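You operate a simulated robot arm through the tools that you are given. There is no shell and no other tool. Be economical: measure what you need, move in short steps, check, and stop when the job is done.

You are at the controls of a simulated two-armed robot. One attempt, no reset.

## Task
Switch the thermometer switch on. Fetch the blue marker and set it on the back of the near bench. Put the steel pan on the fourth shelf from the bottom of the tall shelving. Put the jug from the top of the steel table on the low shelf of the pump table. Open the tubes drawer, take the spanner from the top of the steel table and leave it in the inside of the tubes drawer and shut the drawer again. Lift the far right pump cover of tank twenty-nine open. The order is free. Set down upright: jug.

The check looks at the end state, three seconds after you hand in, the way a careful person would. Anything else that was tipped, shoved, dropped, spilled or broken makes it a failure. Lids that push on must go on centred and level and be pressed home; caps that screw on are set level and turned clockwise until they are tight.

## Robot
Two 7-joint arms with two-finger parallel grippers on one trunk, on a base that drives. Base frame: it is fixed to the floor where the robot stands at the start and does not move with it; the origin is under the middle of the robot, x ahead of it, y to its left, z up; the surface under the hand at the start is at about z = 900. Readings come in mm, rad, newtons and seconds.
The left shoulder is at the start at [20, 113, 1222], the right one opposite. With the tool pointing down near the work surface each hand reaches from about 240 to 600 mm from the robot's upright axis, wherever it stands, measured 20 degrees to its own side. Places, roughly: back of the near bench [400, -100, 900]; blue marker [1000, -500, 1000]; far right pump cover of tank twenty-nine [1600, 3600, 1600]; fourth shelf of the tall shelving [-1300, -1800, 1200]; inside of the tubes drawer [100, 3100, 700]; jug [3000, 750, 1000]; low shelf of the pump table [3500, 0, 300]; spanner (19x9x3 cm) [3100, 700, 900]; steel pan (13x10x5 cm) [900, -2400, 900]; thermometer switch [800, 0, 1000]; tubes drawer [200, 3100, 800]. Payload 1.57 kg a hand.
The TCP of each hand is the grasp point between the finger pads, 30 mm short of the fingertips. In the tool frame z runs along the fingers and y along their closing line. Largest opening 80 mm; finger width 17, thickness 12; the body of the gripper, 40 by 82 mm, starts 80 mm behind the TCP.
Orientation is told as [roll, pitch, yaw] about the base's x, y, z axes, in that order, counted from this pose: with the fingers straight down and closing along the base's y, the tool's x points along the base's -x, its y along +y and its z along -z.

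## Interface
- The arms move only by the tool send_rows. It takes "left_increments", "right_increments" or both (then of equal length, played together; a hand with none holds still); each is text: rows parted by semicolons, each of 7 numbers parted by spaces: the shift along the base's x, y, z in m, then the turn, a rotation vector about the base's x, y, z in rad, then the opening, from 0 (shut) to 1 (fully open). In form: tx ty tz ax ay az jaw; .... A call has 1 to 20 rows; each row is the pose to reach, as a shift and turn from the pose commanded when the call began. Rows are played at 5 a second. More than 50 mm and 0.15 rad between two rows, or a gripper value outside its range, and nothing of the call is played. Where a pose cannot be reached the arm comes as near as it can. A force on the tool above 40 N (or 10 N above the force at the start of the call, whichever is more), or a blocked arm, ends the call early, and 0.2 s more pass. Each finger travels about 45 mm/s and halts on what it meets, pressing with about 43 N; the grip force reading is that of the motor and also rises with nothing between the fingers. The clock runs only during rows and for 0.2 s after the last one: add rows that repeat a pose to give the fingers time. It gives the time, the measured TCP pose, the force on the tool (base axes), the opening and the grip force at its end, in the units of the frame above (readings bear some noise), with the torque about the TCP (base axes, N m) and any sound that the robot's microphone picked up.
- Cameras (640 x 400 px; columns grow to the right, rows downward): "scene" is now at [92.1, 7.1, 1347.5]; the picture's right is [0.10, -0.99, 0.00], its down [-0.52, -0.05, -0.85] and it looks along [0.85, 0.09, -0.52] (base axes); focal length 214 px, centre (320, 200). "left" rides on the left gripper at [72, 7, -122] in its tool frame; the picture's right is [-0.09, 1.00, 0.00], its down [-0.84, -0.08, -0.54] and it looks along [-0.54, -0.05, 0.84] (tool axes); focal length 238 px, centre (320, 200). "right" rides on the right gripper at [72, -7, -122] in its tool frame; the picture's right is [0.09, 1.00, 0.00], its down [-0.84, 0.08, -0.54] and it looks along [-0.54, 0.05, 0.84] (tool axes); focal length 238 px, centre (320, 200). There is no depth. A picture from a camera that has moved, and an enlarged one, comes with that camera's place and axes in the base frame and with its lens. The place of the scene camera against the robot may be out by one fixed shift of up to 12 mm in any direction.
- get_image(camera): a new picture of that camera. No time passes.
- slide_trunk(by): slides the trunk up (or, below 0, down) by that many mm; the arms and the scene camera ride with it, the base frame stays. It gives what a move gives, with no picture.
- base_move(legs): drives the robot by 1 to 6 legs, each [ahead, left, turn to the left] in mm, mm and rad, along the robot's own axes; the way and the turn of a leg run together, so that a leg with both is an arc; at most 1500 mm and 3.142 rad a leg. The arms and the cameras ride along, it lands a little off, and it stops where it bumps. It gives what a move gives.
- pan_tilt(pan, tilt): turns the head with the scene camera to pan (to the left, within 1.396 rad either way) and tilt (down, from -0.506 to 1.204), counted from straight ahead of the robot. It gives what a move gives.
- zoom(camera, box): a new picture of the part [left, top, right, bottom] of that camera's present view, enlarged. No time passes.
- finish_job(): hands the job in; it is judged then, once.

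Work in short steps. Places have to be worked out from the pictures, the camera data and where the tool is seen: move nearer, look again, correct. Check each grasp and each placing, and mend what went wrong. You have 186 turns and 158 pictures in all, those below and enlarged ones among them. Open the grippers and draw the arms clear of the work before you hand the job in, unless the task says otherwise; then end with one line.

The tools are called after "Request:" by a JSON object that holds its "fn" and its "kwargs". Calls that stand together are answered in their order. send_rows: Moves the arms, as the interface text tells. Its arguments: {"type":"object","properties":{"left_increments":{"type":"string"},"right_increments":{"type":"string"}},"required":[]} The other tools are called the same way: slide_trunk (by) slides the trunk up or down; base_move (legs) drives the base; pan_tilt (pan, tilt) turns the head that bears the scene camera; get_image (camera) takes a picture; zoom (camera, box) takes an enlarged picture of a part of a camera's view; finish_job () hands the job in.

At the start:

```text
t: 0.0
left_eef_pos: [446.1, 119.9, 1237.7]
left_tool_rot: [0.0, 0.001, -0.001]
left_ft_force: [-0.1, 0.3, 0.7]
left_torque: [-0.03, -0.04, 0.02]
left_gripper_width: 79.9
left_grip_force: 0.0
right_eef_pos: [368.2, -279.8, 1304.2]
right_tool_rot: [-0.001, 0.0, 0.001]
right_ft_force: [0.7, 0.3, 0.4]
right_torque: [-0.02, 0.01, 0.03]
right_gripper_width: 79.9
right_grip_force: 0.1
trunk travel left (down, up): [-275.0, 295.0]
robot x, y, heading: [-0.8, 1.4, -0.003]
head pan, tilt: [0.105, 0.546]
```

scene: 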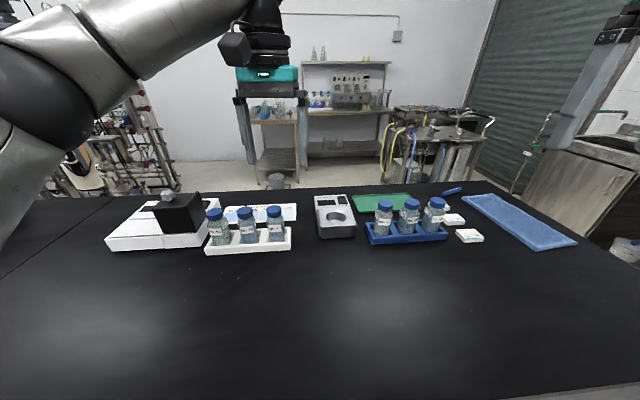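
right: 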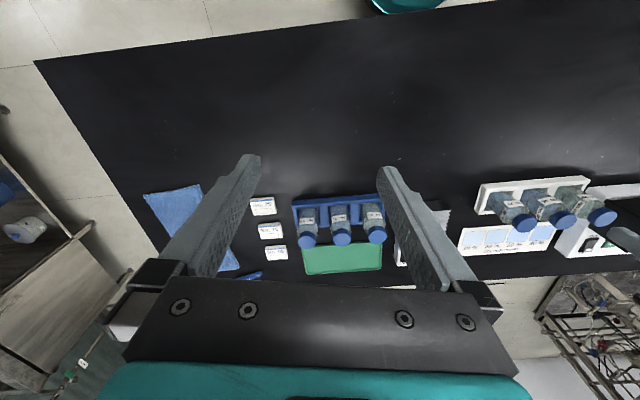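
left: 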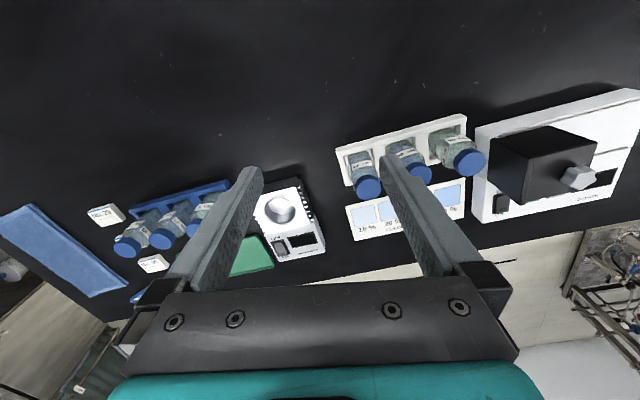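

The near bench is in view, with the thermometer in the middle and the blue marker behind it on the right. I'll zoom in on both.

Request:
{"fn": "zoom", "kwargs": {"camera": "scene", "box": [290, 170, 500, 260]}}

Request:
{"fn": "zoom", "kwargs": {"camera": "left", "box": [220, 170, 340, 270]}}

```text
3.05 times, centred on (395, 215) of scene
camera zoom: at [92.1, 7.1, 1347.5], right [0.1, -0.99, 0.0], down [-0.52, -0.05, -0.85], along [0.85, 0.09, -0.52], focal length 654 px, centre (91, 154)
```

zoom: 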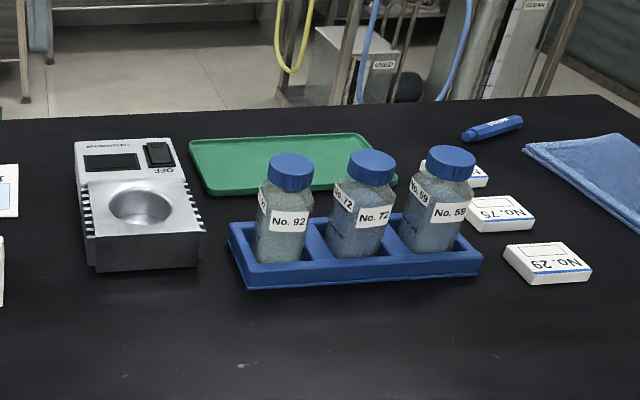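

```text
4.00 times, centred on (280, 220) of left
camera zoom: at [374.5, 126.2, 1359.5], right [0.09, 1.0, 0.0], down [0.84, -0.08, 0.54], along [0.54, -0.05, -0.84], focal length 953 px, centre (480, 120)
```

zoom: 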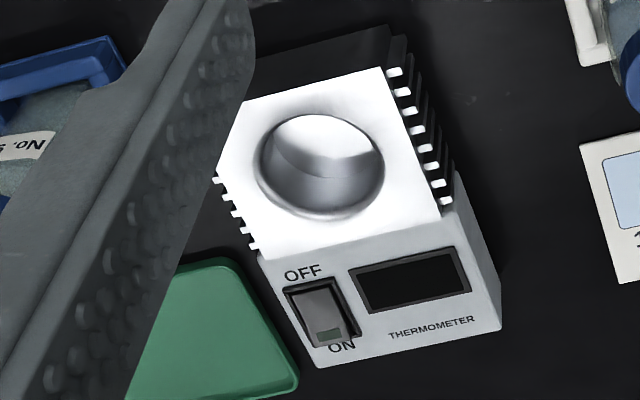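

The rocker is near [755, 0, 955], with ON on its far end. Next I look down to see how far the base can drive toward the bench.

Request:
{"fn": "pan_tilt", "kwargs": {"pan": 0, "tilt": 1.2}}

Request:
{"fn": "get_image", "kwargs": {"camera": "scene"}}

```text
t: 1.0
left_eef_pos: [446.4, 121.6, 1237.6]
left_tool_rot: [0.0, 0.001, 0.001]
left_ft_force: [0.5, 1.0, 0.2]
left_torque: [0.0, 0.01, 0.01]
left_gripper_width: 80.2
left_grip_force: 0.0
right_eef_pos: [367.7, -281.1, 1304.5]
right_tool_rot: [0.001, 0.0, -0.001]
right_ft_force: [-0.5, -0.3, -0.2]
right_torque: [0.0, 0.02, -0.03]
right_gripper_width: 80.0
right_grip_force: 0.1
trunk travel left (down, up): [-275.0, 295.0]
robot x, y, heading: [2.4, -0.7, -0.005]
head pan, tilt: [0.0, 1.201]
```

```text
152 pictures are left
camera scene: at [58.7, -2.2, 1298.1], right [0.0, -1.0, 0.0], down [-0.93, 0.0, -0.36], along [0.36, 0.0, -0.93], focal length 214 px, centre (320, 200)
```

scene: 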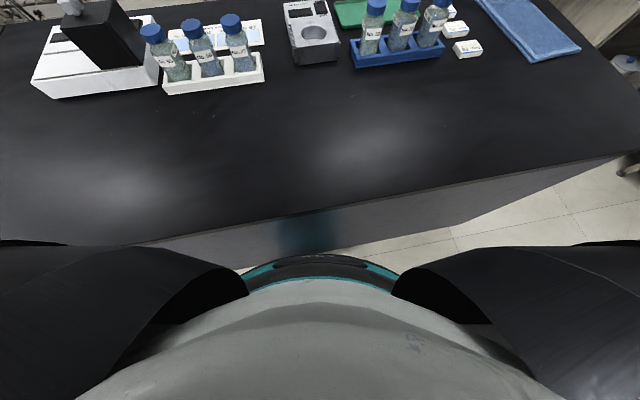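

The bench front is only about 30 mm ahead of the base, so the switch is a long reach from here. I'll tilt the left hand forward and shut, bring it over the thermometer, and see how far it gets.

Request:
{"fn": "send_rows", "kwargs": {"left_increments": "0.03 -0.015 -0.01 0 -0.13 0 0; 0.06 -0.03 -0.02 0 -0.26 0 0; 0.09 -0.045 -0.03 0 -0.39 0 0; 0.12 -0.06 -0.04 0 -0.52 0 0; 0.15 -0.08 -0.06 0 -0.65 0 0; 0.18 -0.10 -0.08 0 -0.78 0 0; 0.20 -0.11 -0.10 0 -0.78 0 0; 0.20 -0.11 -0.10 0 -0.78 0 0"}}

Request:
{"fn": "get_image", "kwargs": {"camera": "left"}}

```text
t: 2.8
left_eef_pos: [645.8, 8.9, 1137.1]
left_tool_rot: [0.0, -0.78, 0.0]
left_ft_force: [-0.7, -1.2, -0.7]
left_torque: [0.03, -0.03, 0.0]
left_gripper_width: 0.4
left_grip_force: 21.5
right_eef_pos: [368.0, -279.6, 1303.6]
right_tool_rot: [0.0, 0.001, 0.0]
right_ft_force: [-0.8, 0.4, 0.3]
right_torque: [-0.01, -0.01, 0.04]
right_gripper_width: 80.1
right_grip_force: 0.0
trunk travel left (down, up): [-275.0, 295.0]
robot x, y, heading: [-2.4, 1.2, -0.004]
head pan, tilt: [0.0, 1.201]
```

```text
151 pictures are left
camera left: at [509.1, 14.5, 1173.9], right [0.07, 1.0, 0.06], down [0.21, -0.08, 0.97], along [0.97, -0.05, -0.22], focal length 238 px, centre (320, 200)
```

left: 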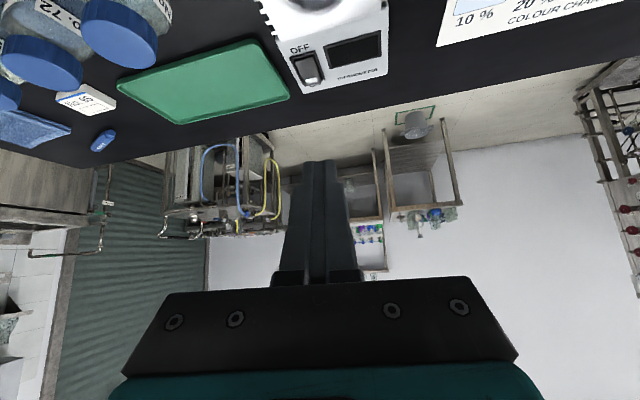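

The hand got there without trouble. I'll zoom in to find the rocker's ON end.

Request:
{"fn": "zoom", "kwargs": {"camera": "left", "box": [270, 20, 390, 95]}}

```text
5.33 times, centred on (330, 58) of left
camera zoom: at [509.1, 14.5, 1173.9], right [0.07, 1.0, 0.06], down [0.21, -0.08, 0.97], along [0.97, -0.05, -0.22], focal length 1271 px, centre (267, 960)
```

zoom: 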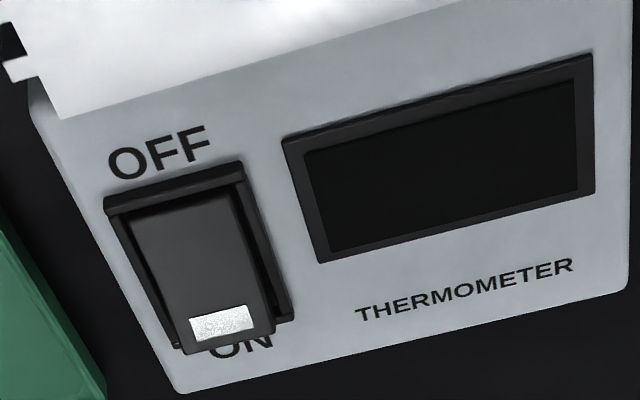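

The ON end is at about [780, 1, 948] and stands proud. I'll half open the hand so that only the left finger meets the rocker while the other hangs off the device's side, and hover just above it.

Request:
{"fn": "send_rows", "kwargs": {"left_increments": "0.04 -0.01 -0.03 0 0 0 0.5; 0.08 -0.02 -0.06 0 0 0 0.5; 0.117 -0.034 -0.09 0 0 0 0.5; 0.117 -0.034 -0.13 0 0 0 0.5; 0.117 -0.034 -0.13 0 0 0 0.5"}}

Request:
{"fn": "get_image", "kwargs": {"camera": "left"}}

Request:
{"fn": "pan_tilt", "kwargs": {"pan": 0, "tilt": 0.6}}

Request:
{"fn": "zoom", "kwargs": {"camera": "scene", "box": [240, 150, 400, 250]}}

```text
refused: row 1 steps farther than a row can; nothing moved
```

```text
149 pictures are left
camera left: at [509.1, 14.5, 1173.9], right [0.07, 1.0, 0.06], down [0.21, -0.08, 0.97], along [0.97, -0.05, -0.22], focal length 238 px, centre (320, 200)
```

left: 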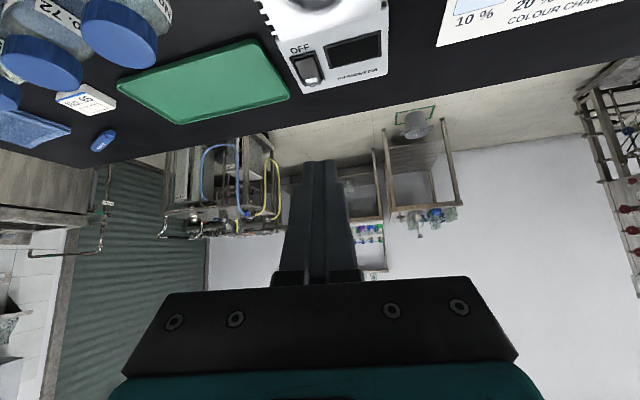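

```text
t: 3.8
left_eef_pos: [646.6, 8.8, 1138.1]
left_tool_rot: [-0.001, -0.779, 0.0]
left_ft_force: [0.6, -0.8, -0.2]
left_torque: [-0.03, 0.02, 0.01]
left_gripper_width: 0.0
left_grip_force: 21.3
right_eef_pos: [367.4, -280.6, 1304.0]
right_tool_rot: [-0.002, 0.0, 0.0]
right_ft_force: [0.0, 0.3, 0.0]
right_torque: [0.0, 0.0, 0.01]
right_gripper_width: 80.0
right_grip_force: 0.0
trunk travel left (down, up): [-275.0, 295.0]
robot x, y, heading: [2.2, 1.0, 0.002]
head pan, tilt: [0.0, 0.6]
```

```text
4.00 times, centred on (320, 200) of scene
camera zoom: at [91.1, -2.2, 1342.6], right [0.0, -1.0, 0.0], down [-0.57, 0.0, -0.82], along [0.82, 0.0, -0.57], focal length 858 px, centre (320, 200)
```

zoom: 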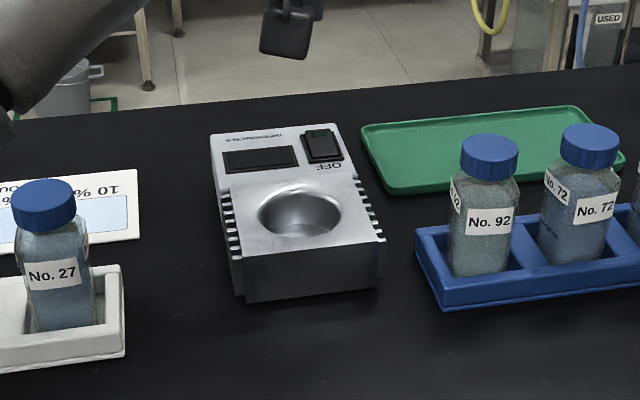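

The row was just over the step limit. I'll send the same move with smaller steps.

Request:
{"fn": "send_rows", "kwargs": {"left_increments": "0.03 -0.01 -0.03 0 0 0 0.5; 0.06 -0.02 -0.06 0 0 0 0.5; 0.09 -0.034 -0.09 0 0 0 0.5; 0.117 -0.034 -0.12 0 0 0 0.5; 0.117 -0.034 -0.135 0 0 0 0.5; 0.117 -0.034 -0.135 0 0 0 0.5"}}

Request:
{"fn": "get_image", "kwargs": {"camera": "left"}}

Request:
{"fn": "zoom", "kwargs": {"camera": "scene", "box": [240, 150, 400, 250]}}

```text
t: 5.2
left_eef_pos: [692.8, -8.6, 1013.4]
left_tool_rot: [0.0, -0.778, 0.001]
left_ft_force: [0.4, 0.1, -0.8]
left_torque: [0.03, 0.02, 0.0]
left_gripper_width: 40.2
left_grip_force: 0.0
left hand out of reach, approached as far as the arm can: row 2, 3, 4, 5, 6
right_eef_pos: [368.5, -279.5, 1302.5]
right_tool_rot: [0.002, 0.0, 0.0]
right_ft_force: [-0.2, -0.1, -0.6]
right_torque: [-0.05, -0.01, 0.02]
right_gripper_width: 80.0
right_grip_force: 0.0
trunk travel left (down, up): [-275.0, 295.0]
robot x, y, heading: [0.1, 4.6, 0.004]
head pan, tilt: [0.0, 0.6]
```

```text
147 pictures are left
camera left: at [556.3, -2.5, 1049.2], right [0.07, 1.0, 0.06], down [0.21, -0.08, 0.97], along [0.97, -0.05, -0.22], focal length 238 px, centre (320, 200)
```

left: 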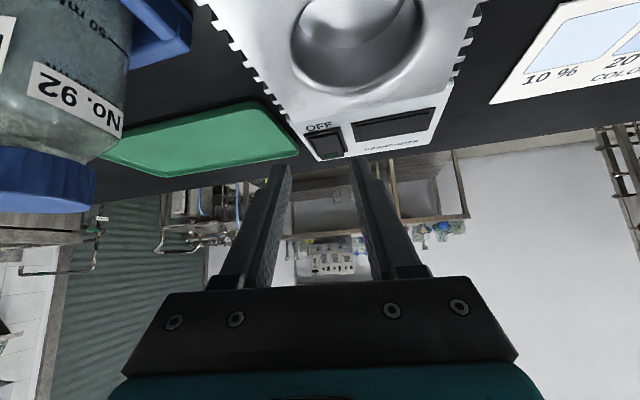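

```text
4.00 times, centred on (320, 200) of scene
camera zoom: at [91.3, -1.5, 1342.7], right [0.0, -1.0, 0.0], down [-0.57, 0.0, -0.82], along [0.82, 0.0, -0.57], focal length 858 px, centre (320, 200)
```

zoom: 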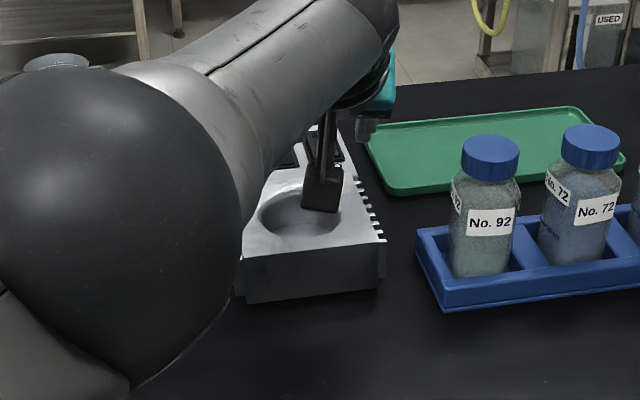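

The left hand falls 70 mm short at this tilt. The other side of the bench gives a much closer reach to both the switch and the marker, so I'll retract and drive around.

Request:
{"fn": "send_rows", "kwargs": {"left_increments": "0 0 0.04 0 0 0 0.5; -0.03 0.01 0.08 0 0.1 0 0.5; -0.06 0.02 0.12 0 0.23 0 0.5; -0.09 0.04 0.15 0 0.36 0 0.5; -0.12 0.06 0.18 0 0.5 0 0.5; -0.16 0.08 0.20 0 0.64 0 1; -0.20 0.10 0.22 0 0.779 0 1; -0.24 0.12 0.23 0 0.779 0 1; -0.28 0.14 0.23 0 0.779 0 1; -0.32 0.16 0.23 0 0.779 0 1; -0.36 0.18 0.23 0 0.779 0 1"}}

Request:
{"fn": "pan_tilt", "kwargs": {"pan": -1.0, "tilt": 0.5}}

Request:
{"fn": "get_image", "kwargs": {"camera": "scene"}}

```text
refused: row 2 steps farther than a row can; nothing moved
```

```text
t: 6.5
left_eef_pos: [693.9, -8.9, 1013.6]
left_tool_rot: [0.001, -0.778, 0.0]
left_ft_force: [1.1, 0.0, 0.2]
left_torque: [-0.02, -0.03, 0.0]
left_gripper_width: 39.9
left_grip_force: 0.0
right_eef_pos: [367.7, -279.7, 1303.8]
right_tool_rot: [-0.001, -0.001, 0.0]
right_ft_force: [0.3, 0.1, -1.0]
right_torque: [0.02, 0.0, 0.01]
right_gripper_width: 80.1
right_grip_force: 0.1
trunk travel left (down, up): [-275.0, 295.0]
robot x, y, heading: [-1.8, -1.3, 0.003]
head pan, tilt: [-1.0, 0.499]
```

```text
145 pictures are left
camera scene: at [51.9, -78.7, 1351.8], right [-0.84, -0.54, 0.0], down [-0.26, 0.4, -0.88], along [0.47, -0.74, -0.48], focal length 214 px, centre (320, 200)
```

scene: 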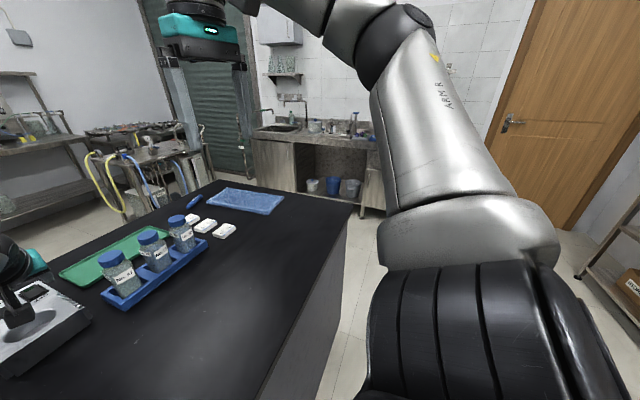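

I'll retry the retraction with smaller rows. The bench's right end spans about (357,-812) to (1080,-665), and the passage beyond it looks wide.

Request:
{"fn": "send_rows", "kwargs": {"left_increments": "0 0 0.04 0 0 0 0.5; -0.02 0.01 0.08 0 0.1 0 0.5; -0.04 0.02 0.12 0 0.23 0 0.5; -0.07 0.03 0.15 0 0.36 0 0.5; -0.10 0.05 0.18 0 0.5 0 0.5; -0.14 0.07 0.20 0 0.64 0 1; -0.18 0.09 0.22 0 0.779 0 1; -0.22 0.11 0.23 0 0.779 0 1; -0.26 0.13 0.23 0 0.779 0 1; -0.30 0.15 0.23 0 0.779 0 1; -0.34 0.17 0.23 0 0.779 0 1"}}

Request:
{"fn": "base_move", "kwargs": {"legs": [[-150, 0, 0], [0, -1300, 0], [1500, 0, 0]]}}

Request:
{"fn": "pan_tilt", "kwargs": {"pan": 0, "tilt": 0.4}}

Request:
{"fn": "get_image", "kwargs": {"camera": "scene"}}

```text
t: 8.9
left_eef_pos: [522.1, 79.6, 1241.2]
left_tool_rot: [0.001, -0.001, 0.0]
left_ft_force: [-0.7, -0.2, 0.0]
left_torque: [-0.03, 0.0, -0.02]
left_gripper_width: 79.9
left_grip_force: 0.0
left hand out of reach, approached as far as the arm can: row 2, 3, 4, 6, 7, 8, 9, 10, 11
right_eef_pos: [367.0, -280.8, 1303.5]
right_tool_rot: [0.001, 0.0, 0.0]
right_ft_force: [-0.4, 0.7, -0.6]
right_torque: [0.0, 0.02, -0.01]
right_gripper_width: 80.2
right_grip_force: 0.1
trunk travel left (down, up): [-275.0, 295.0]
robot x, y, heading: [-4.6, 5.2, 0.002]
head pan, tilt: [-1.0, 0.499]
```

```text
t: 23.6
left_eef_pos: [1899.3, -1250.8, 1239.4]
left_tool_rot: [0.0, 0.0, -0.023]
left_ft_force: [0.6, -0.3, -0.4]
left_torque: [0.0, 0.03, -0.01]
left_gripper_width: 80.1
left_grip_force: 0.2
right_eef_pos: [1736.8, -1608.2, 1302.4]
right_tool_rot: [0.0, 0.0, -0.023]
right_ft_force: [0.5, 0.0, 0.6]
right_torque: [-0.02, 0.01, 0.0]
right_gripper_width: 80.0
right_grip_force: 0.0
trunk travel left (down, up): [-275.0, 295.0]
robot x, y, heading: [1375.0, -1320.6, -0.022]
head pan, tilt: [-1.0, 0.499]
```

```text
t: 24.9
left_eef_pos: [1899.9, -1253.2, 1239.8]
left_tool_rot: [0.001, 0.001, -0.024]
left_ft_force: [-0.5, -0.5, 0.8]
left_torque: [-0.01, 0.04, -0.05]
left_gripper_width: 79.7
left_grip_force: 0.1
right_eef_pos: [1737.3, -1609.3, 1303.1]
right_tool_rot: [-0.003, 0.0, -0.023]
right_ft_force: [-0.4, -0.3, 0.5]
right_torque: [0.02, -0.02, 0.04]
right_gripper_width: 80.0
right_grip_force: 0.0
trunk travel left (down, up): [-275.0, 295.0]
robot x, y, heading: [1372.5, -1320.4, -0.023]
head pan, tilt: [0.0, 0.4]
```

```text
144 pictures are left
camera scene: at [1470.8, -1324.6, 1360.9], right [-0.02, -1.0, 0.0], down [-0.39, 0.01, -0.92], along [0.92, -0.02, -0.39], focal length 214 px, centre (320, 200)
```

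scene: 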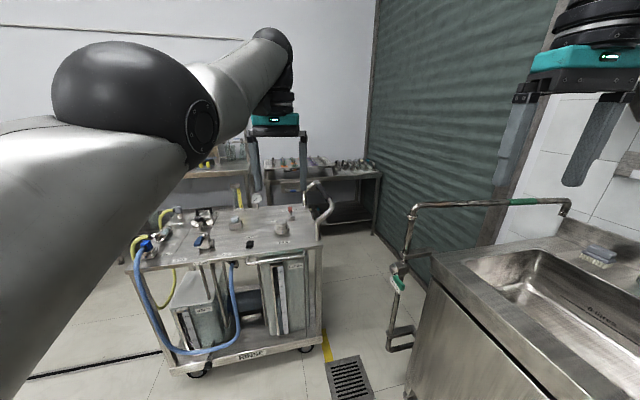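

The way is clear: the pump cart starts at about x=2200. I'll drive left behind the bench and turn to face it.

Request:
{"fn": "base_move", "kwargs": {"legs": [[0, 1210, 0], [0, 0, -2.95]]}}

Request:
{"fn": "pan_tilt", "kwargs": {"pan": 0, "tilt": 1.0}}

Request:
{"fn": "get_image", "kwargs": {"camera": "scene"}}

```text
t: 37.7
left_eef_pos: [908.8, -314.9, 1241.2]
left_tool_rot: [0.0, 0.0, -2.938]
left_ft_force: [0.0, -0.1, 0.5]
left_torque: [0.0, -0.01, 0.01]
left_gripper_width: 79.7
left_grip_force: 0.1
right_eef_pos: [986.8, 69.2, 1302.7]
right_tool_rot: [-0.001, -0.001, -2.94]
right_ft_force: [-0.2, 0.0, -0.7]
right_torque: [-0.01, -0.01, -0.01]
right_gripper_width: 79.9
right_grip_force: 0.1
trunk travel left (down, up): [-275.0, 295.0]
robot x, y, heading: [1403.5, -130.1, -2.938]
head pan, tilt: [0.0, 0.4]
```

```text
t: 38.7
left_eef_pos: [907.5, -314.1, 1239.9]
left_tool_rot: [0.0, 0.0, -2.937]
left_ft_force: [-0.2, -0.2, -0.2]
left_torque: [0.02, -0.04, 0.0]
left_gripper_width: 80.1
left_grip_force: 0.0
right_eef_pos: [986.4, 69.9, 1302.9]
right_tool_rot: [0.001, 0.001, -2.94]
right_ft_force: [-0.1, 0.3, -0.2]
right_torque: [0.03, 0.03, 0.03]
right_gripper_width: 80.2
right_grip_force: 0.0
trunk travel left (down, up): [-275.0, 295.0]
robot x, y, heading: [1405.9, -130.9, -2.939]
head pan, tilt: [0.0, 1.0]
```

```text
143 pictures are left
camera scene: at [1318.6, -149.3, 1310.8], right [-0.2, 0.98, 0.0], down [0.82, 0.17, -0.54], along [-0.53, -0.11, -0.84], focal length 214 px, centre (320, 200)
```

scene: 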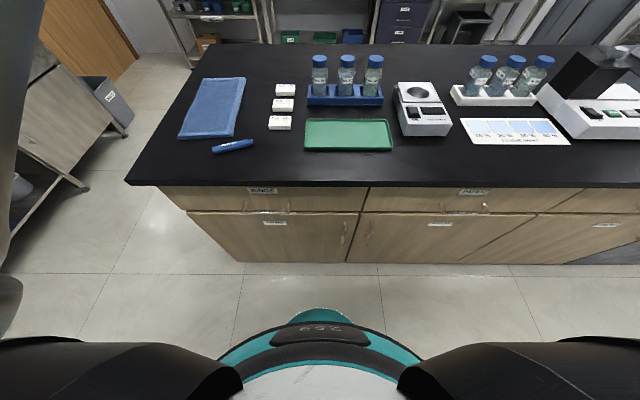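

The bench is squared up, with about a 190 mm gap. I'll move ahead 150 mm and take the hand cameras' view.

Request:
{"fn": "base_move", "kwargs": {"legs": [[150, 0, 0]]}}

Request:
{"fn": "send_rows", "kwargs": {"left_increments": "0 0 0 0 0 0 1; 0 0 0 0 0 0 1", "right_increments": "0 0 0 0 0 0 0; 0 0 0 0 0 0 0"}}

Request:
{"fn": "get_image", "kwargs": {"camera": "right"}}

Request:
{"fn": "get_image", "kwargs": {"camera": "scene"}}

```text
t: 40.1
left_eef_pos: [761.9, -347.2, 1239.4]
left_tool_rot: [0.0, 0.0, -2.937]
left_ft_force: [0.3, -0.4, 0.2]
left_torque: [0.02, -0.02, 0.02]
left_gripper_width: 79.9
left_grip_force: 0.1
right_eef_pos: [839.9, 38.2, 1303.9]
right_tool_rot: [0.0, 0.0, -2.935]
right_ft_force: [-0.4, 1.5, 0.0]
right_torque: [-0.03, -0.04, 0.03]
right_gripper_width: 80.0
right_grip_force: 0.1
trunk travel left (down, up): [-275.0, 295.0]
robot x, y, heading: [1259.7, -159.1, -2.935]
head pan, tilt: [0.0, 1.0]
```

```text
t: 40.7
left_eef_pos: [763.0, -344.8, 1238.8]
left_tool_rot: [0.0, -0.001, -2.935]
left_ft_force: [-0.5, 0.4, 0.6]
left_torque: [-0.01, 0.02, 0.03]
left_gripper_width: 80.0
left_grip_force: 0.2
right_eef_pos: [842.1, 39.2, 1304.1]
right_tool_rot: [0.001, 0.0, -2.936]
right_ft_force: [0.6, 0.3, 0.0]
right_torque: [-0.04, -0.01, -0.03]
right_gripper_width: 27.9
right_grip_force: 0.6
trunk travel left (down, up): [-275.0, 295.0]
robot x, y, heading: [1259.5, -162.9, -2.936]
head pan, tilt: [0.0, 1.0]
```

```text
142 pictures are left
camera right: at [911.9, 59.3, 1426.4], right [0.29, -0.96, 0.0], down [-0.8, -0.25, 0.54], along [-0.52, -0.16, -0.84], focal length 238 px, centre (320, 200)
```

right: 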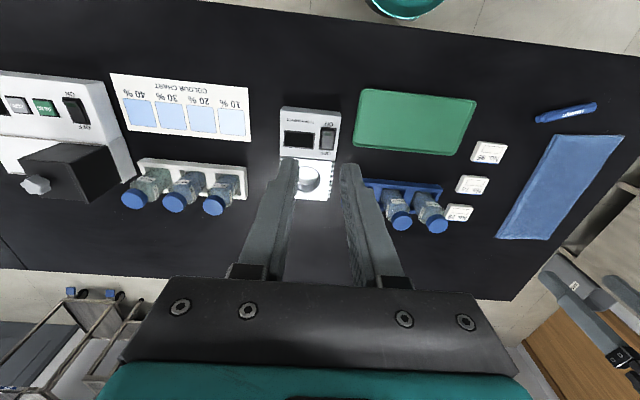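

```text
141 pictures are left
camera scene: at [1173.8, -179.6, 1310.7], right [-0.2, 0.98, 0.0], down [0.82, 0.17, -0.54], along [-0.53, -0.11, -0.84], focal length 214 px, centre (320, 200)
```

scene: 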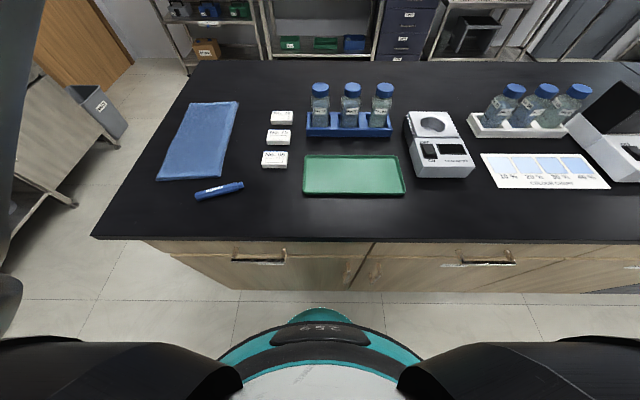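

The right hand hangs nearly above the thermometer. I'll zoom in on the rocker for a precise fix.

Request:
{"fn": "zoom", "kwargs": {"camera": "right", "box": [270, 95, 360, 165]}}

Request:
{"fn": "zoom", "kwargs": {"camera": "scene", "box": [400, 100, 480, 190]}}

```text
5.71 times, centred on (315, 130) of right
camera zoom: at [911.9, 59.3, 1426.4], right [0.29, -0.96, 0.0], down [-0.8, -0.25, 0.54], along [-0.52, -0.16, -0.84], focal length 1362 px, centre (349, 600)
```

zoom: 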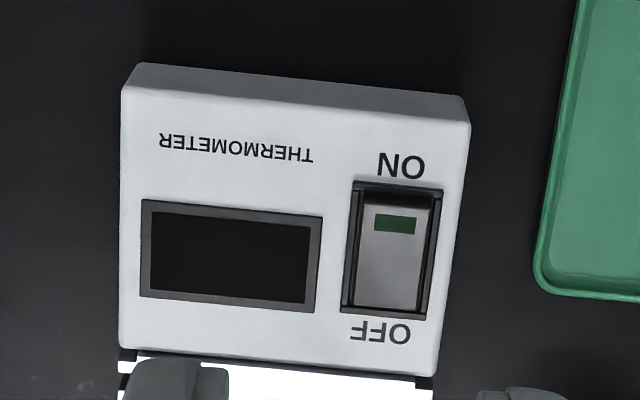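

```text
4.44 times, centred on (440, 145) of scene
camera zoom: at [1173.8, -179.6, 1310.7], right [-0.2, 0.98, 0.0], down [0.82, 0.17, -0.54], along [-0.53, -0.11, -0.84], focal length 953 px, centre (-213, 444)
```

zoom: 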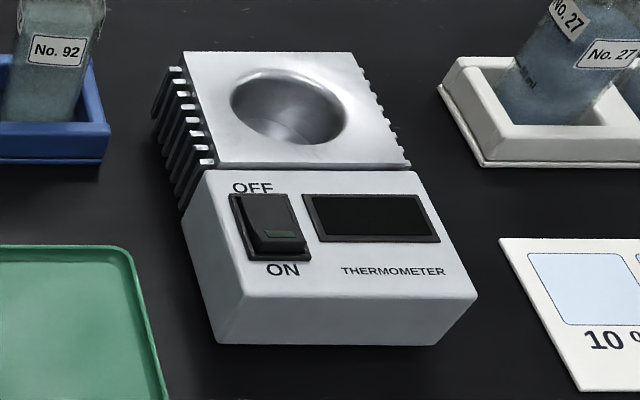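

The ON end is about [773, 0, 948]. I'll bring the half-open right hand down so that only its +y finger lands on the ON mark, hovering first.

Request:
{"fn": "send_rows", "kwargs": {"right_increments": "-0.02 -0.02 -0.04 0 0 0 0.5; -0.04 -0.04 -0.08 0 0 0 0.5; -0.06 -0.06 -0.12 0 0 0 0.5; -0.064 -0.065 -0.165 0 0 0 0.5; -0.064 -0.065 -0.21 0 0 0 0.5; -0.064 -0.065 -0.255 0 0 0 0.5; -0.064 -0.065 -0.295 0 0 0 0.5; -0.064 -0.065 -0.295 0 0 0 0.5"}}

Request:
{"fn": "get_image", "kwargs": {"camera": "right"}}

Request:
{"fn": "zoom", "kwargs": {"camera": "scene", "box": [380, 80, 500, 200]}}

```text
t: 42.5
left_eef_pos: [763.3, -346.6, 1239.3]
left_tool_rot: [0.0, 0.0, -2.935]
left_ft_force: [0.3, -0.7, -0.4]
left_torque: [0.01, -0.01, -0.02]
left_gripper_width: 80.1
left_grip_force: 0.0
right_eef_pos: [776.5, -27.8, 1007.4]
right_tool_rot: [0.001, -0.001, -2.934]
right_ft_force: [-0.9, -0.9, -1.3]
right_torque: [0.01, -0.01, -0.02]
right_gripper_width: 39.9
right_grip_force: 0.1
trunk travel left (down, up): [-275.0, 295.0]
robot x, y, heading: [1260.8, -163.2, -2.934]
head pan, tilt: [0.0, 1.0]
```

```text
138 pictures are left
camera right: at [847.8, -6.6, 1130.6], right [0.29, -0.96, 0.0], down [-0.8, -0.25, 0.54], along [-0.52, -0.16, -0.84], focal length 238 px, centre (320, 200)
```

right: 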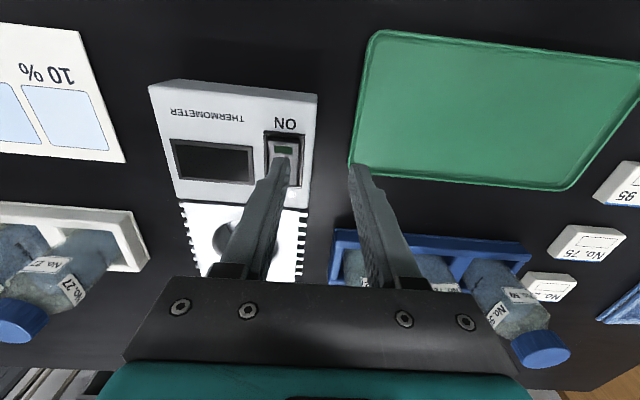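

```text
3.33 times, centred on (440, 140) of scene
camera zoom: at [1173.8, -179.6, 1310.7], right [-0.2, 0.98, 0.0], down [0.82, 0.17, -0.54], along [-0.53, -0.11, -0.84], focal length 715 px, centre (-80, 400)
```

zoom: 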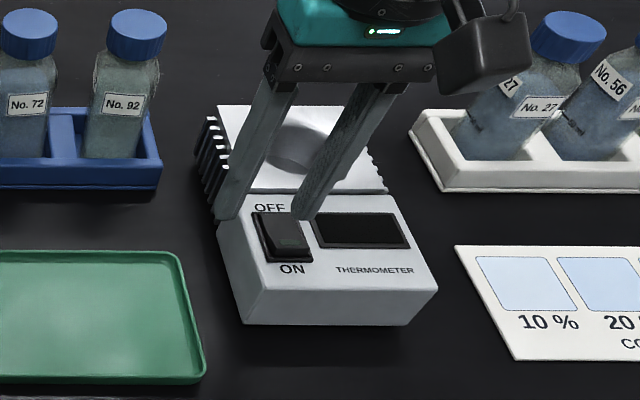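

The finger is lined up over the mark. I'll press down in small steps and listen for a click.

Request:
{"fn": "send_rows", "kwargs": {"right_increments": "0 0 -0.015 0 0 0 0.5; 0 0 -0.022 0 0 0 0.5; 0 0 -0.026 0 0 0 0.5; 0 0 -0.03 0 0 0 0.5; 0 0 -0.034 0 0 0 0.5; 0 0 -0.037 0 0 0 0.5; 0 0 -0.04 0 0 0 0.5"}}

Request:
{"fn": "zoom", "kwargs": {"camera": "right", "box": [140, 80, 360, 220]}}

```text
t: 43.6
left_eef_pos: [764.4, -345.5, 1239.9]
left_tool_rot: [0.001, 0.0, -2.935]
left_ft_force: [-0.7, 0.0, -0.4]
left_torque: [-0.01, -0.04, -0.04]
left_gripper_width: 80.2
left_grip_force: 0.0
right_eef_pos: [777.2, -26.9, 984.4]
right_tool_rot: [0.003, -0.013, -2.936]
right_ft_force: [8.7, 1.6, 14.0]
right_torque: [0.41, -0.06, -0.17]
right_gripper_width: 39.7
right_grip_force: 0.1
trunk travel left (down, up): [-275.0, 295.0]
robot x, y, heading: [1256.7, -161.4, -2.941]
head pan, tilt: [0.0, 1.0]
heard: click
stopped in row 5 (right hand): the force on the tool passed its limit at 44 N (the readings are from after the stop); the commanded pose is now the measured one
```

```text
2.86 times, centred on (250, 150) of right
camera zoom: at [848.3, -5.7, 1107.1], right [0.29, -0.96, 0.0], down [-0.8, -0.24, 0.55], along [-0.53, -0.16, -0.83], focal length 681 px, centre (520, 343)
```

zoom: 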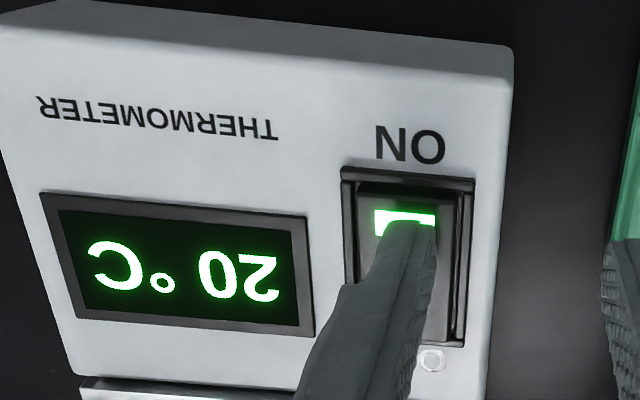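

The switch clicked and the display reads 20 °C. I'll lift the right hand away and bring the left over the marker at about [949, -470], turning it to straddle the marker.

Request:
{"fn": "send_rows", "kwargs": {"right_increments": "0 0 0.03 0 0 0 0.5; 0.01 0 0.07 0 0 0 0.5; 0.02 0.01 0.11 0 0 0 0.5; 0.03 0.02 0.15 0 0 0 0.5; 0.04 0.03 0.19 0 0 0 0.5; 0.05 0.04 0.23 0 0 0 1; 0.06 0.05 0.27 0 0 0 1; 0.06 0.06 0.30 0 0 0 1; 0.06 0.06 0.30 0 0 0 1", "left_increments": "0.023 -0.015 -0.017 0 0 -0.149 1; 0.046 -0.031 -0.034 0 0 -0.297 1; 0.069 -0.046 -0.051 0 0 -0.446 1; 0.092 -0.062 -0.068 0 0 -0.594 1; 0.115 -0.077 -0.085 0 0 -0.743 1; 0.138 -0.093 -0.102 0 0 -0.891 1; 0.161 -0.108 -0.119 0 0 -1.04 1; 0.185 -0.124 -0.139 0 0 -1.188 1; 0.185 -0.124 -0.139 0 0 -1.188 1"}}

Request:
{"fn": "get_image", "kwargs": {"camera": "left"}}

```text
t: 45.6
left_eef_pos: [736.1, -377.3, 1154.5]
left_tool_rot: [-0.001, 0.001, 2.195]
left_ft_force: [0.0, -1.6, -0.5]
left_torque: [0.1, 0.01, -0.01]
left_gripper_width: 80.0
left_grip_force: 0.1
left hand out of reach, approached as far as the arm can: row 1, 2, 3, 4, 5, 6, 7, 8, 9
right_eef_pos: [835.3, 28.3, 1285.9]
right_tool_rot: [0.001, -0.015, -2.934]
right_ft_force: [-0.8, -1.0, -0.4]
right_torque: [0.09, 0.03, 0.0]
right_gripper_width: 80.1
right_grip_force: 0.1
trunk travel left (down, up): [-275.0, 295.0]
robot x, y, heading: [1259.4, -159.1, -2.936]
head pan, tilt: [0.0, 1.0]
```

```text
135 pictures are left
camera left: at [772.6, -439.3, 1276.0], right [-0.86, -0.51, 0.0], down [-0.43, 0.72, 0.54], along [-0.27, 0.47, -0.84], focal length 238 px, centre (320, 200)
```

left: 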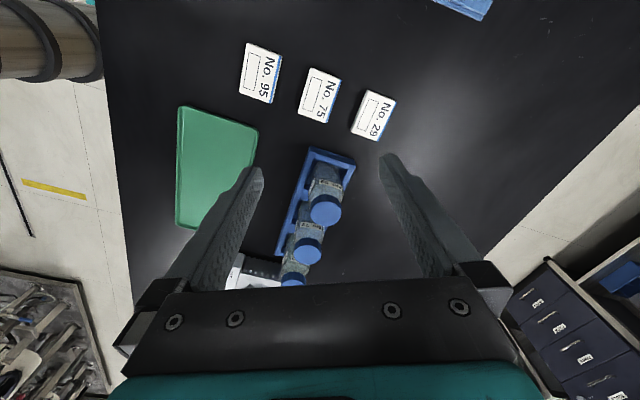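

The left hand lags well behind its target. I'll send holding rows to see whether it converges.

Request:
{"fn": "send_rows", "kwargs": {"left_increments": "0 0 0 0 0 0 1; 0 0 0 0 0 0 1; 0 0 0 0 0 0 1"}}

```text
t: 46.4
left_eef_pos: [735.6, -372.3, 1154.3]
left_tool_rot: [-0.002, 0.004, 2.195]
left_ft_force: [0.6, 0.3, -0.1]
left_torque: [0.01, 0.03, 0.01]
left_gripper_width: 80.0
left_grip_force: 0.1
right_eef_pos: [834.2, 33.9, 1285.2]
right_tool_rot: [0.001, -0.015, -2.935]
right_ft_force: [0.2, 0.8, -1.1]
right_torque: [0.03, 0.02, -0.01]
right_gripper_width: 80.1
right_grip_force: 0.1
trunk travel left (down, up): [-275.0, 295.0]
robot x, y, heading: [1261.7, -162.1, -2.932]
head pan, tilt: [0.0, 1.0]
```

It holds where it is. I'll test whether it can move toward the robot from here in small steps.

Request:
{"fn": "send_rows", "kwargs": {"left_increments": "0.04 -0.02 0 0 0 0 1; 0.08 -0.04 0 0 0 0 1; 0.12 -0.06 0 0 0 0 1; 0.16 -0.08 0 0 0 0 1; 0.2 -0.1 0 0 0 0 1"}}

```text
t: 47.6
left_eef_pos: [760.5, -466.8, 1190.6]
left_tool_rot: [-0.003, 0.002, 2.16]
left_ft_force: [-0.6, -0.5, -0.5]
left_torque: [-0.01, 0.0, -0.03]
left_gripper_width: 80.1
left_grip_force: 0.2
left hand out of reach, approached as far as the arm can: row 1, 2, 3, 4, 5
right_eef_pos: [833.8, 33.4, 1285.0]
right_tool_rot: [0.004, -0.016, -2.936]
right_ft_force: [-0.3, -0.7, 0.8]
right_torque: [-0.05, 0.03, 0.01]
right_gripper_width: 80.2
right_grip_force: 0.1
trunk travel left (down, up): [-275.0, 295.0]
robot x, y, heading: [1259.4, -160.0, -2.936]
head pan, tilt: [0.0, 1.0]
```

The wrist hits a joint limit at this yaw. I'll unwind the left hand and turn the base so the marker lies in line with the natural finger yaw, standing off the bench's right corner.

Request:
{"fn": "send_rows", "kwargs": {"left_increments": "0 0.01 0.01 0 0 0.149 1; 0 0.03 0.02 0 0 0.297 1; 0 0.05 0.03 0 0 0.446 1; 0.005 0.07 0.04 0 0 0.594 1; 0.01 0.09 0.05 0 0 0.743 1; 0.02 0.10 0.05 0 0 0.891 1; 0.03 0.11 0.05 0 0 1.04 1; 0.05 0.11 0.05 0 0 1.188 1; 0.07 0.11 0.05 0 0 1.188 1; 0.07 0.11 0.05 0 0 1.188 1"}}

Request:
{"fn": "base_move", "kwargs": {"legs": [[-250, 0, 0], [0, 0, -1.19], [-440, 512, 0]]}}

Request:
{"fn": "get_image", "kwargs": {"camera": "scene"}}

Request:
{"fn": "get_image", "kwargs": {"camera": "left"}}

```text
t: 49.8
left_eef_pos: [766.4, -359.7, 1246.1]
left_tool_rot: [-0.001, 0.001, -2.934]
left_ft_force: [-0.8, 0.2, -0.4]
left_torque: [-0.01, 0.02, -0.01]
left_gripper_width: 79.7
left_grip_force: 0.1
left hand out of reach, approached as far as the arm can: row 2, 3, 4, 5, 6, 7, 8, 9, 10
right_eef_pos: [833.2, 34.1, 1284.6]
right_tool_rot: [0.004, -0.014, -2.937]
right_ft_force: [0.1, -0.1, -0.2]
right_torque: [0.0, 0.0, -0.01]
right_gripper_width: 80.3
right_grip_force: 0.0
trunk travel left (down, up): [-275.0, 295.0]
robot x, y, heading: [1259.1, -156.5, -2.935]
head pan, tilt: [0.0, 1.0]
```

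```text
t: 58.0
left_eef_pos: [952.8, -367.5, 1246.1]
left_tool_rot: [0.001, 0.0, 2.141]
left_ft_force: [-0.2, -1.1, -0.7]
left_torque: [0.01, 0.02, -0.02]
left_gripper_width: 80.1
left_grip_force: 0.0
right_eef_pos: [1342.8, -288.8, 1284.6]
right_tool_rot: [0.001, -0.013, 2.141]
right_ft_force: [0.1, 0.3, 0.9]
right_torque: [0.01, 0.02, -0.01]
right_gripper_width: 80.1
right_grip_force: 0.1
trunk travel left (down, up): [-275.0, 295.0]
robot x, y, heading: [1310.5, -755.2, 2.141]
head pan, tilt: [0.0, 1.0]
```

```text
134 pictures are left
camera scene: at [1262.7, -690.9, 1310.7], right [0.84, 0.54, 0.0], down [0.45, -0.71, -0.54], along [-0.29, 0.46, -0.84], focal length 214 px, centre (320, 200)
```

scene: 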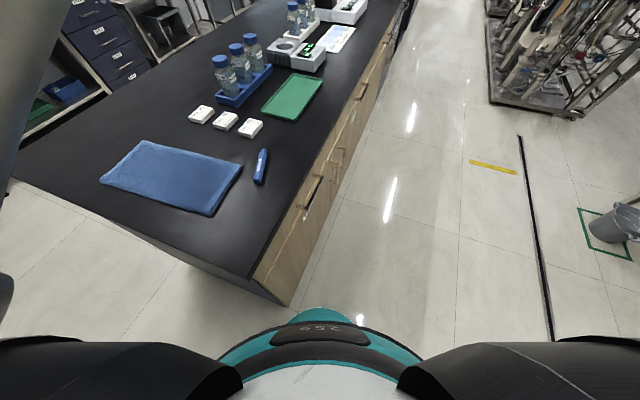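

```text
133 pictures are left
camera left: at [985.5, -431.7, 1368.3], right [-0.89, -0.46, 0.0], down [-0.39, 0.75, 0.54], along [-0.25, 0.48, -0.84], focal length 238 px, centre (320, 200)
```

left: 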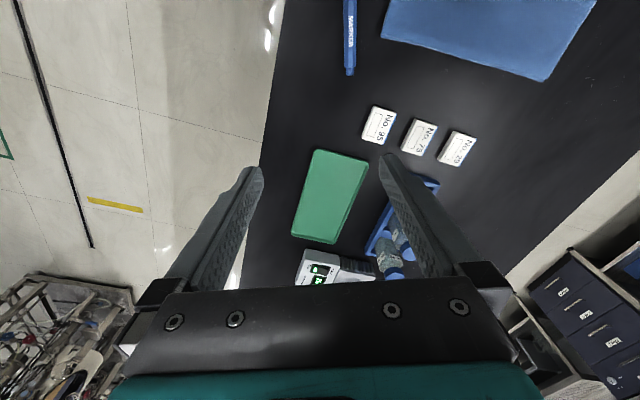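

The marker now lies along the fingers' plane, centred near [949, -467]. I'll lower the left hand to just above it and check.

Request:
{"fn": "send_rows", "kwargs": {"left_increments": "0 -0.03 -0.03 0 0 0 1; 0 -0.06 -0.06 0 0 0 1; 0 -0.09 -0.09 0 0 0 1; -0.003 -0.099 -0.135 0 0 0 1; -0.003 -0.099 -0.18 0 0 0 1; -0.003 -0.099 -0.225 0 0 0 1; -0.003 -0.099 -0.25 0 0 0 1; -0.003 -0.099 -0.25 0 0 0 1"}}

Request:
{"fn": "get_image", "kwargs": {"camera": "left"}}

Request:
{"fn": "zoom", "kwargs": {"camera": "scene", "box": [180, 80, 340, 220]}}

```text
t: 59.8
left_eef_pos: [949.7, -463.8, 995.7]
left_tool_rot: [0.001, 0.0, 2.142]
left_ft_force: [0.2, 0.3, 0.4]
left_torque: [-0.03, -0.02, 0.0]
left_gripper_width: 79.9
left_grip_force: 0.1
left hand out of reach, approached as far as the arm can: row 1
right_eef_pos: [1344.5, -289.7, 1284.2]
right_tool_rot: [0.002, -0.013, 2.141]
right_ft_force: [-0.1, 1.0, 0.3]
right_torque: [-0.01, -0.03, -0.01]
right_gripper_width: 80.1
right_grip_force: 0.0
trunk travel left (down, up): [-275.0, 295.0]
robot x, y, heading: [1314.2, -756.0, 2.144]
head pan, tilt: [0.0, 1.0]
```

```text
132 pictures are left
camera left: at [982.8, -529.8, 1117.1], right [-0.89, -0.46, 0.0], down [-0.39, 0.75, 0.54], along [-0.25, 0.48, -0.84], focal length 238 px, centre (320, 200)
```

left: 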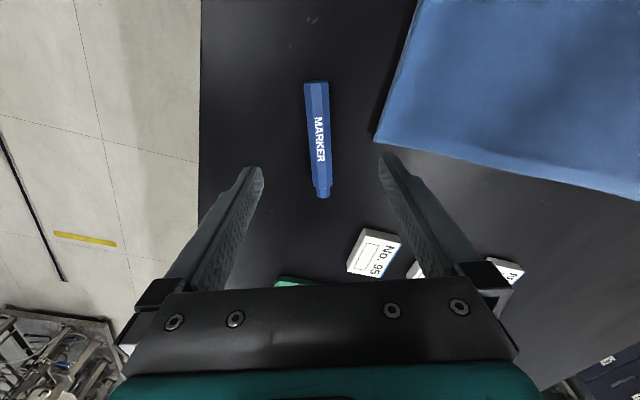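

```text
2.86 times, centred on (260, 150) of scene
camera zoom: at [1262.9, -690.6, 1310.7], right [0.84, 0.54, 0.0], down [0.45, -0.71, -0.54], along [-0.29, 0.45, -0.84], focal length 613 px, centre (491, 343)
```

zoom: 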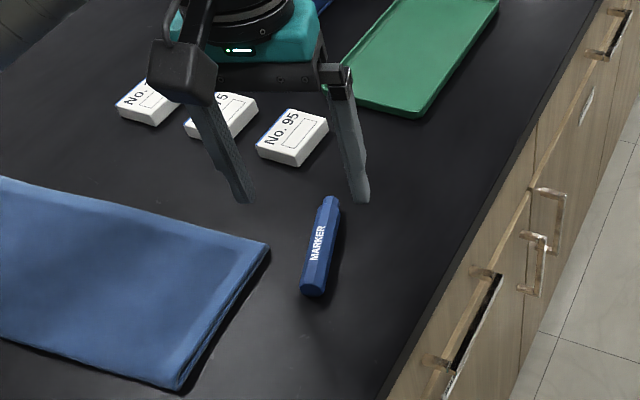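

The marker is centred between the fingers. I'll descend to about z=934 and close.

Request:
{"fn": "send_rows", "kwargs": {"left_increments": "0.002 -0.003 -0.04 0 0 0 1; 0.002 -0.003 -0.055 0 0 0 1; 0.002 -0.003 -0.061 0 0 0 1; 0.002 -0.003 -0.061 0 0 0 0.1; 0.002 -0.003 -0.061 0 0 0 0; 0.002 -0.003 -0.061 0 0 0 0; 0.002 -0.003 -0.061 0 0 0 0; 0.002 -0.003 -0.061 0 0 0 0; 0.002 -0.003 -0.061 0 0 0 0"}}

Request:
{"fn": "get_image", "kwargs": {"camera": "left"}}

```text
t: 61.8
left_eef_pos: [953.5, -467.6, 935.6]
left_tool_rot: [-0.001, 0.0, 2.141]
left_ft_force: [0.3, -1.1, 0.1]
left_torque: [0.0, 0.0, 0.0]
left_gripper_width: 17.8
left_grip_force: 32.4
right_eef_pos: [1343.7, -287.9, 1283.4]
right_tool_rot: [0.001, -0.013, 2.141]
right_ft_force: [-0.3, 0.6, -0.7]
right_torque: [0.0, 0.02, -0.04]
right_gripper_width: 79.9
right_grip_force: 0.0
trunk travel left (down, up): [-275.0, 295.0]
robot x, y, heading: [1312.1, -757.3, 2.141]
head pan, tilt: [0.0, 1.0]
```

```text
130 pictures are left
camera left: at [986.1, -532.5, 1057.7], right [-0.89, -0.46, 0.0], down [-0.39, 0.75, 0.54], along [-0.25, 0.48, -0.84], focal length 238 px, centre (320, 200)
```

left: 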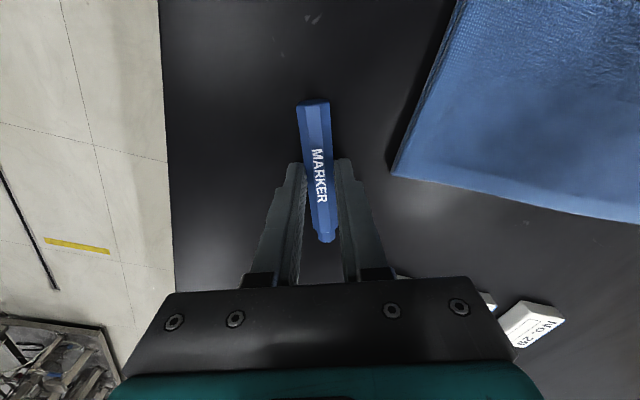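

The marker is gripped at 17.8 mm. I'll lift it and drive back round the bench's right end to its near (back) side.

Request:
{"fn": "send_rows", "kwargs": {"left_increments": "0 0 0.04 0 0 0 0; 0 0 0.085 0 0 0 0; 0 0 0.13 0 0 0 0; 0 0 0.175 0 0 0 0; 0 0 0.22 0 0 0 0; 0 0 0.265 0 0 0 0; 0 0 0.30 0 0 0 0; 0 0 0.30 0 0 0 0"}}

Request:
{"fn": "base_move", "kwargs": {"legs": [[-150, 0, 0], [0, 0, -1.98], [-128, -402, 0], [-1461, 235, 0], [183, 1135, 0]]}}

Request:
{"fn": "get_image", "kwargs": {"camera": "scene"}}

```text
t: 63.6
left_eef_pos: [950.7, -469.1, 1235.8]
left_tool_rot: [0.001, 0.002, 2.141]
left_ft_force: [0.1, 0.7, -1.0]
left_torque: [0.01, -0.03, 0.02]
left_gripper_width: 18.1
left_grip_force: 32.5
right_eef_pos: [1343.0, -288.4, 1283.6]
right_tool_rot: [0.002, -0.013, 2.143]
right_ft_force: [-0.5, 0.4, -0.3]
right_torque: [0.05, -0.01, -0.02]
right_gripper_width: 80.0
right_grip_force: 0.1
trunk travel left (down, up): [-275.0, 295.0]
robot x, y, heading: [1313.0, -757.0, 2.138]
head pan, tilt: [0.0, 1.0]
```

```text
t: 84.0
left_eef_pos: [217.8, 12.0, 1235.4]
left_tool_rot: [0.001, -0.001, 0.226]
left_ft_force: [0.0, 0.9, -0.4]
left_torque: [-0.05, -0.05, 0.01]
left_gripper_width: 18.1
left_grip_force: 32.4
right_eef_pos: [256.3, -418.2, 1284.3]
right_tool_rot: [0.001, -0.012, 0.229]
right_ft_force: [1.1, 0.4, 0.7]
right_torque: [0.0, -0.02, -0.03]
right_gripper_width: 80.1
right_grip_force: 0.1
trunk travel left (down, up): [-275.0, 295.0]
robot x, y, heading: [-174.5, -231.7, 0.229]
head pan, tilt: [0.0, 1.0]
```

```text
129 pictures are left
camera scene: at [-102.8, -216.9, 1310.7], right [0.23, -0.97, 0.0], down [-0.82, -0.19, -0.54], along [0.53, 0.12, -0.84], focal length 214 px, centre (320, 200)
```

scene: 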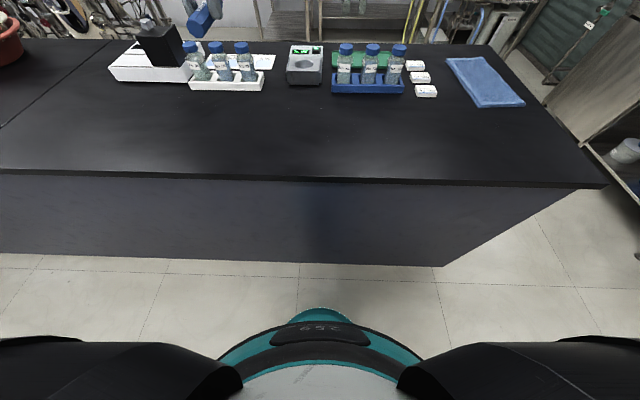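

The robot is squared to the back side with a 210 mm gap. I'll drive up so the marker hangs over about [410, -30].

Request:
{"fn": "base_move", "kwargs": {"legs": [[175, -90, 0]]}}

Request:
{"fn": "send_rows", "kwargs": {"left_increments": "0 0 -0.045 0 0 0 0; 0 0 -0.09 0 0 0 0; 0 0 -0.135 0 0 0 0; 0 0 -0.18 0 0 0 0; 0 0 -0.225 0 0 0 0; 0 0 -0.26 0 0 0 0; 0 0 -0.28 0 0 0 0; 0 0 -0.29 0 0 0 0"}}

Request:
{"fn": "get_image", "kwargs": {"camera": "scene"}}

```text
t: 85.6
left_eef_pos: [402.8, -34.3, 1235.4]
left_tool_rot: [0.001, 0.0, 0.232]
left_ft_force: [0.1, 0.0, -1.1]
left_torque: [0.0, 0.02, 0.02]
left_gripper_width: 18.1
left_grip_force: 33.3
right_eef_pos: [441.1, -466.0, 1285.6]
right_tool_rot: [0.006, -0.011, 0.229]
right_ft_force: [-0.4, 0.1, -0.6]
right_torque: [-0.02, -0.01, 0.0]
right_gripper_width: 80.4
right_grip_force: 0.0
trunk travel left (down, up): [-275.0, 295.0]
robot x, y, heading: [7.9, -276.1, 0.229]
head pan, tilt: [0.0, 1.0]
```

```text
t: 87.4
left_eef_pos: [400.6, -35.1, 946.3]
left_tool_rot: [-0.001, -0.002, 0.23]
left_ft_force: [0.2, 0.3, 0.2]
left_torque: [0.0, 0.04, -0.01]
left_gripper_width: 18.0
left_grip_force: 32.6
right_eef_pos: [441.5, -464.1, 1284.1]
right_tool_rot: [0.004, -0.014, 0.228]
right_ft_force: [0.1, 0.4, 0.8]
right_torque: [0.02, 0.01, -0.01]
right_gripper_width: 79.8
right_grip_force: 0.0
trunk travel left (down, up): [-275.0, 295.0]
robot x, y, heading: [11.8, -280.7, 0.224]
head pan, tilt: [0.0, 1.0]
```

```text
128 pictures are left
camera scene: at [81.8, -263.4, 1310.7], right [0.23, -0.97, 0.0], down [-0.82, -0.19, -0.54], along [0.53, 0.12, -0.84], focal length 214 px, centre (320, 200)
```

scene: 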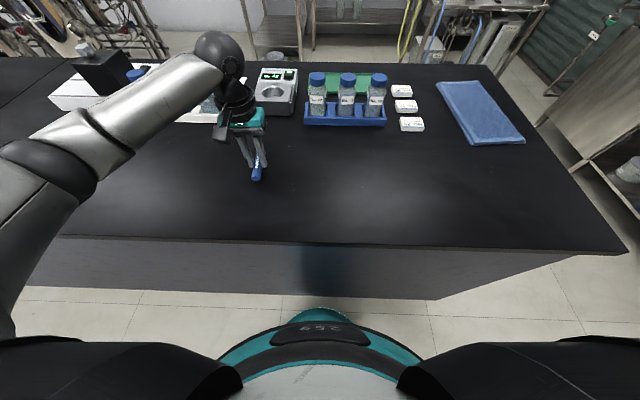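

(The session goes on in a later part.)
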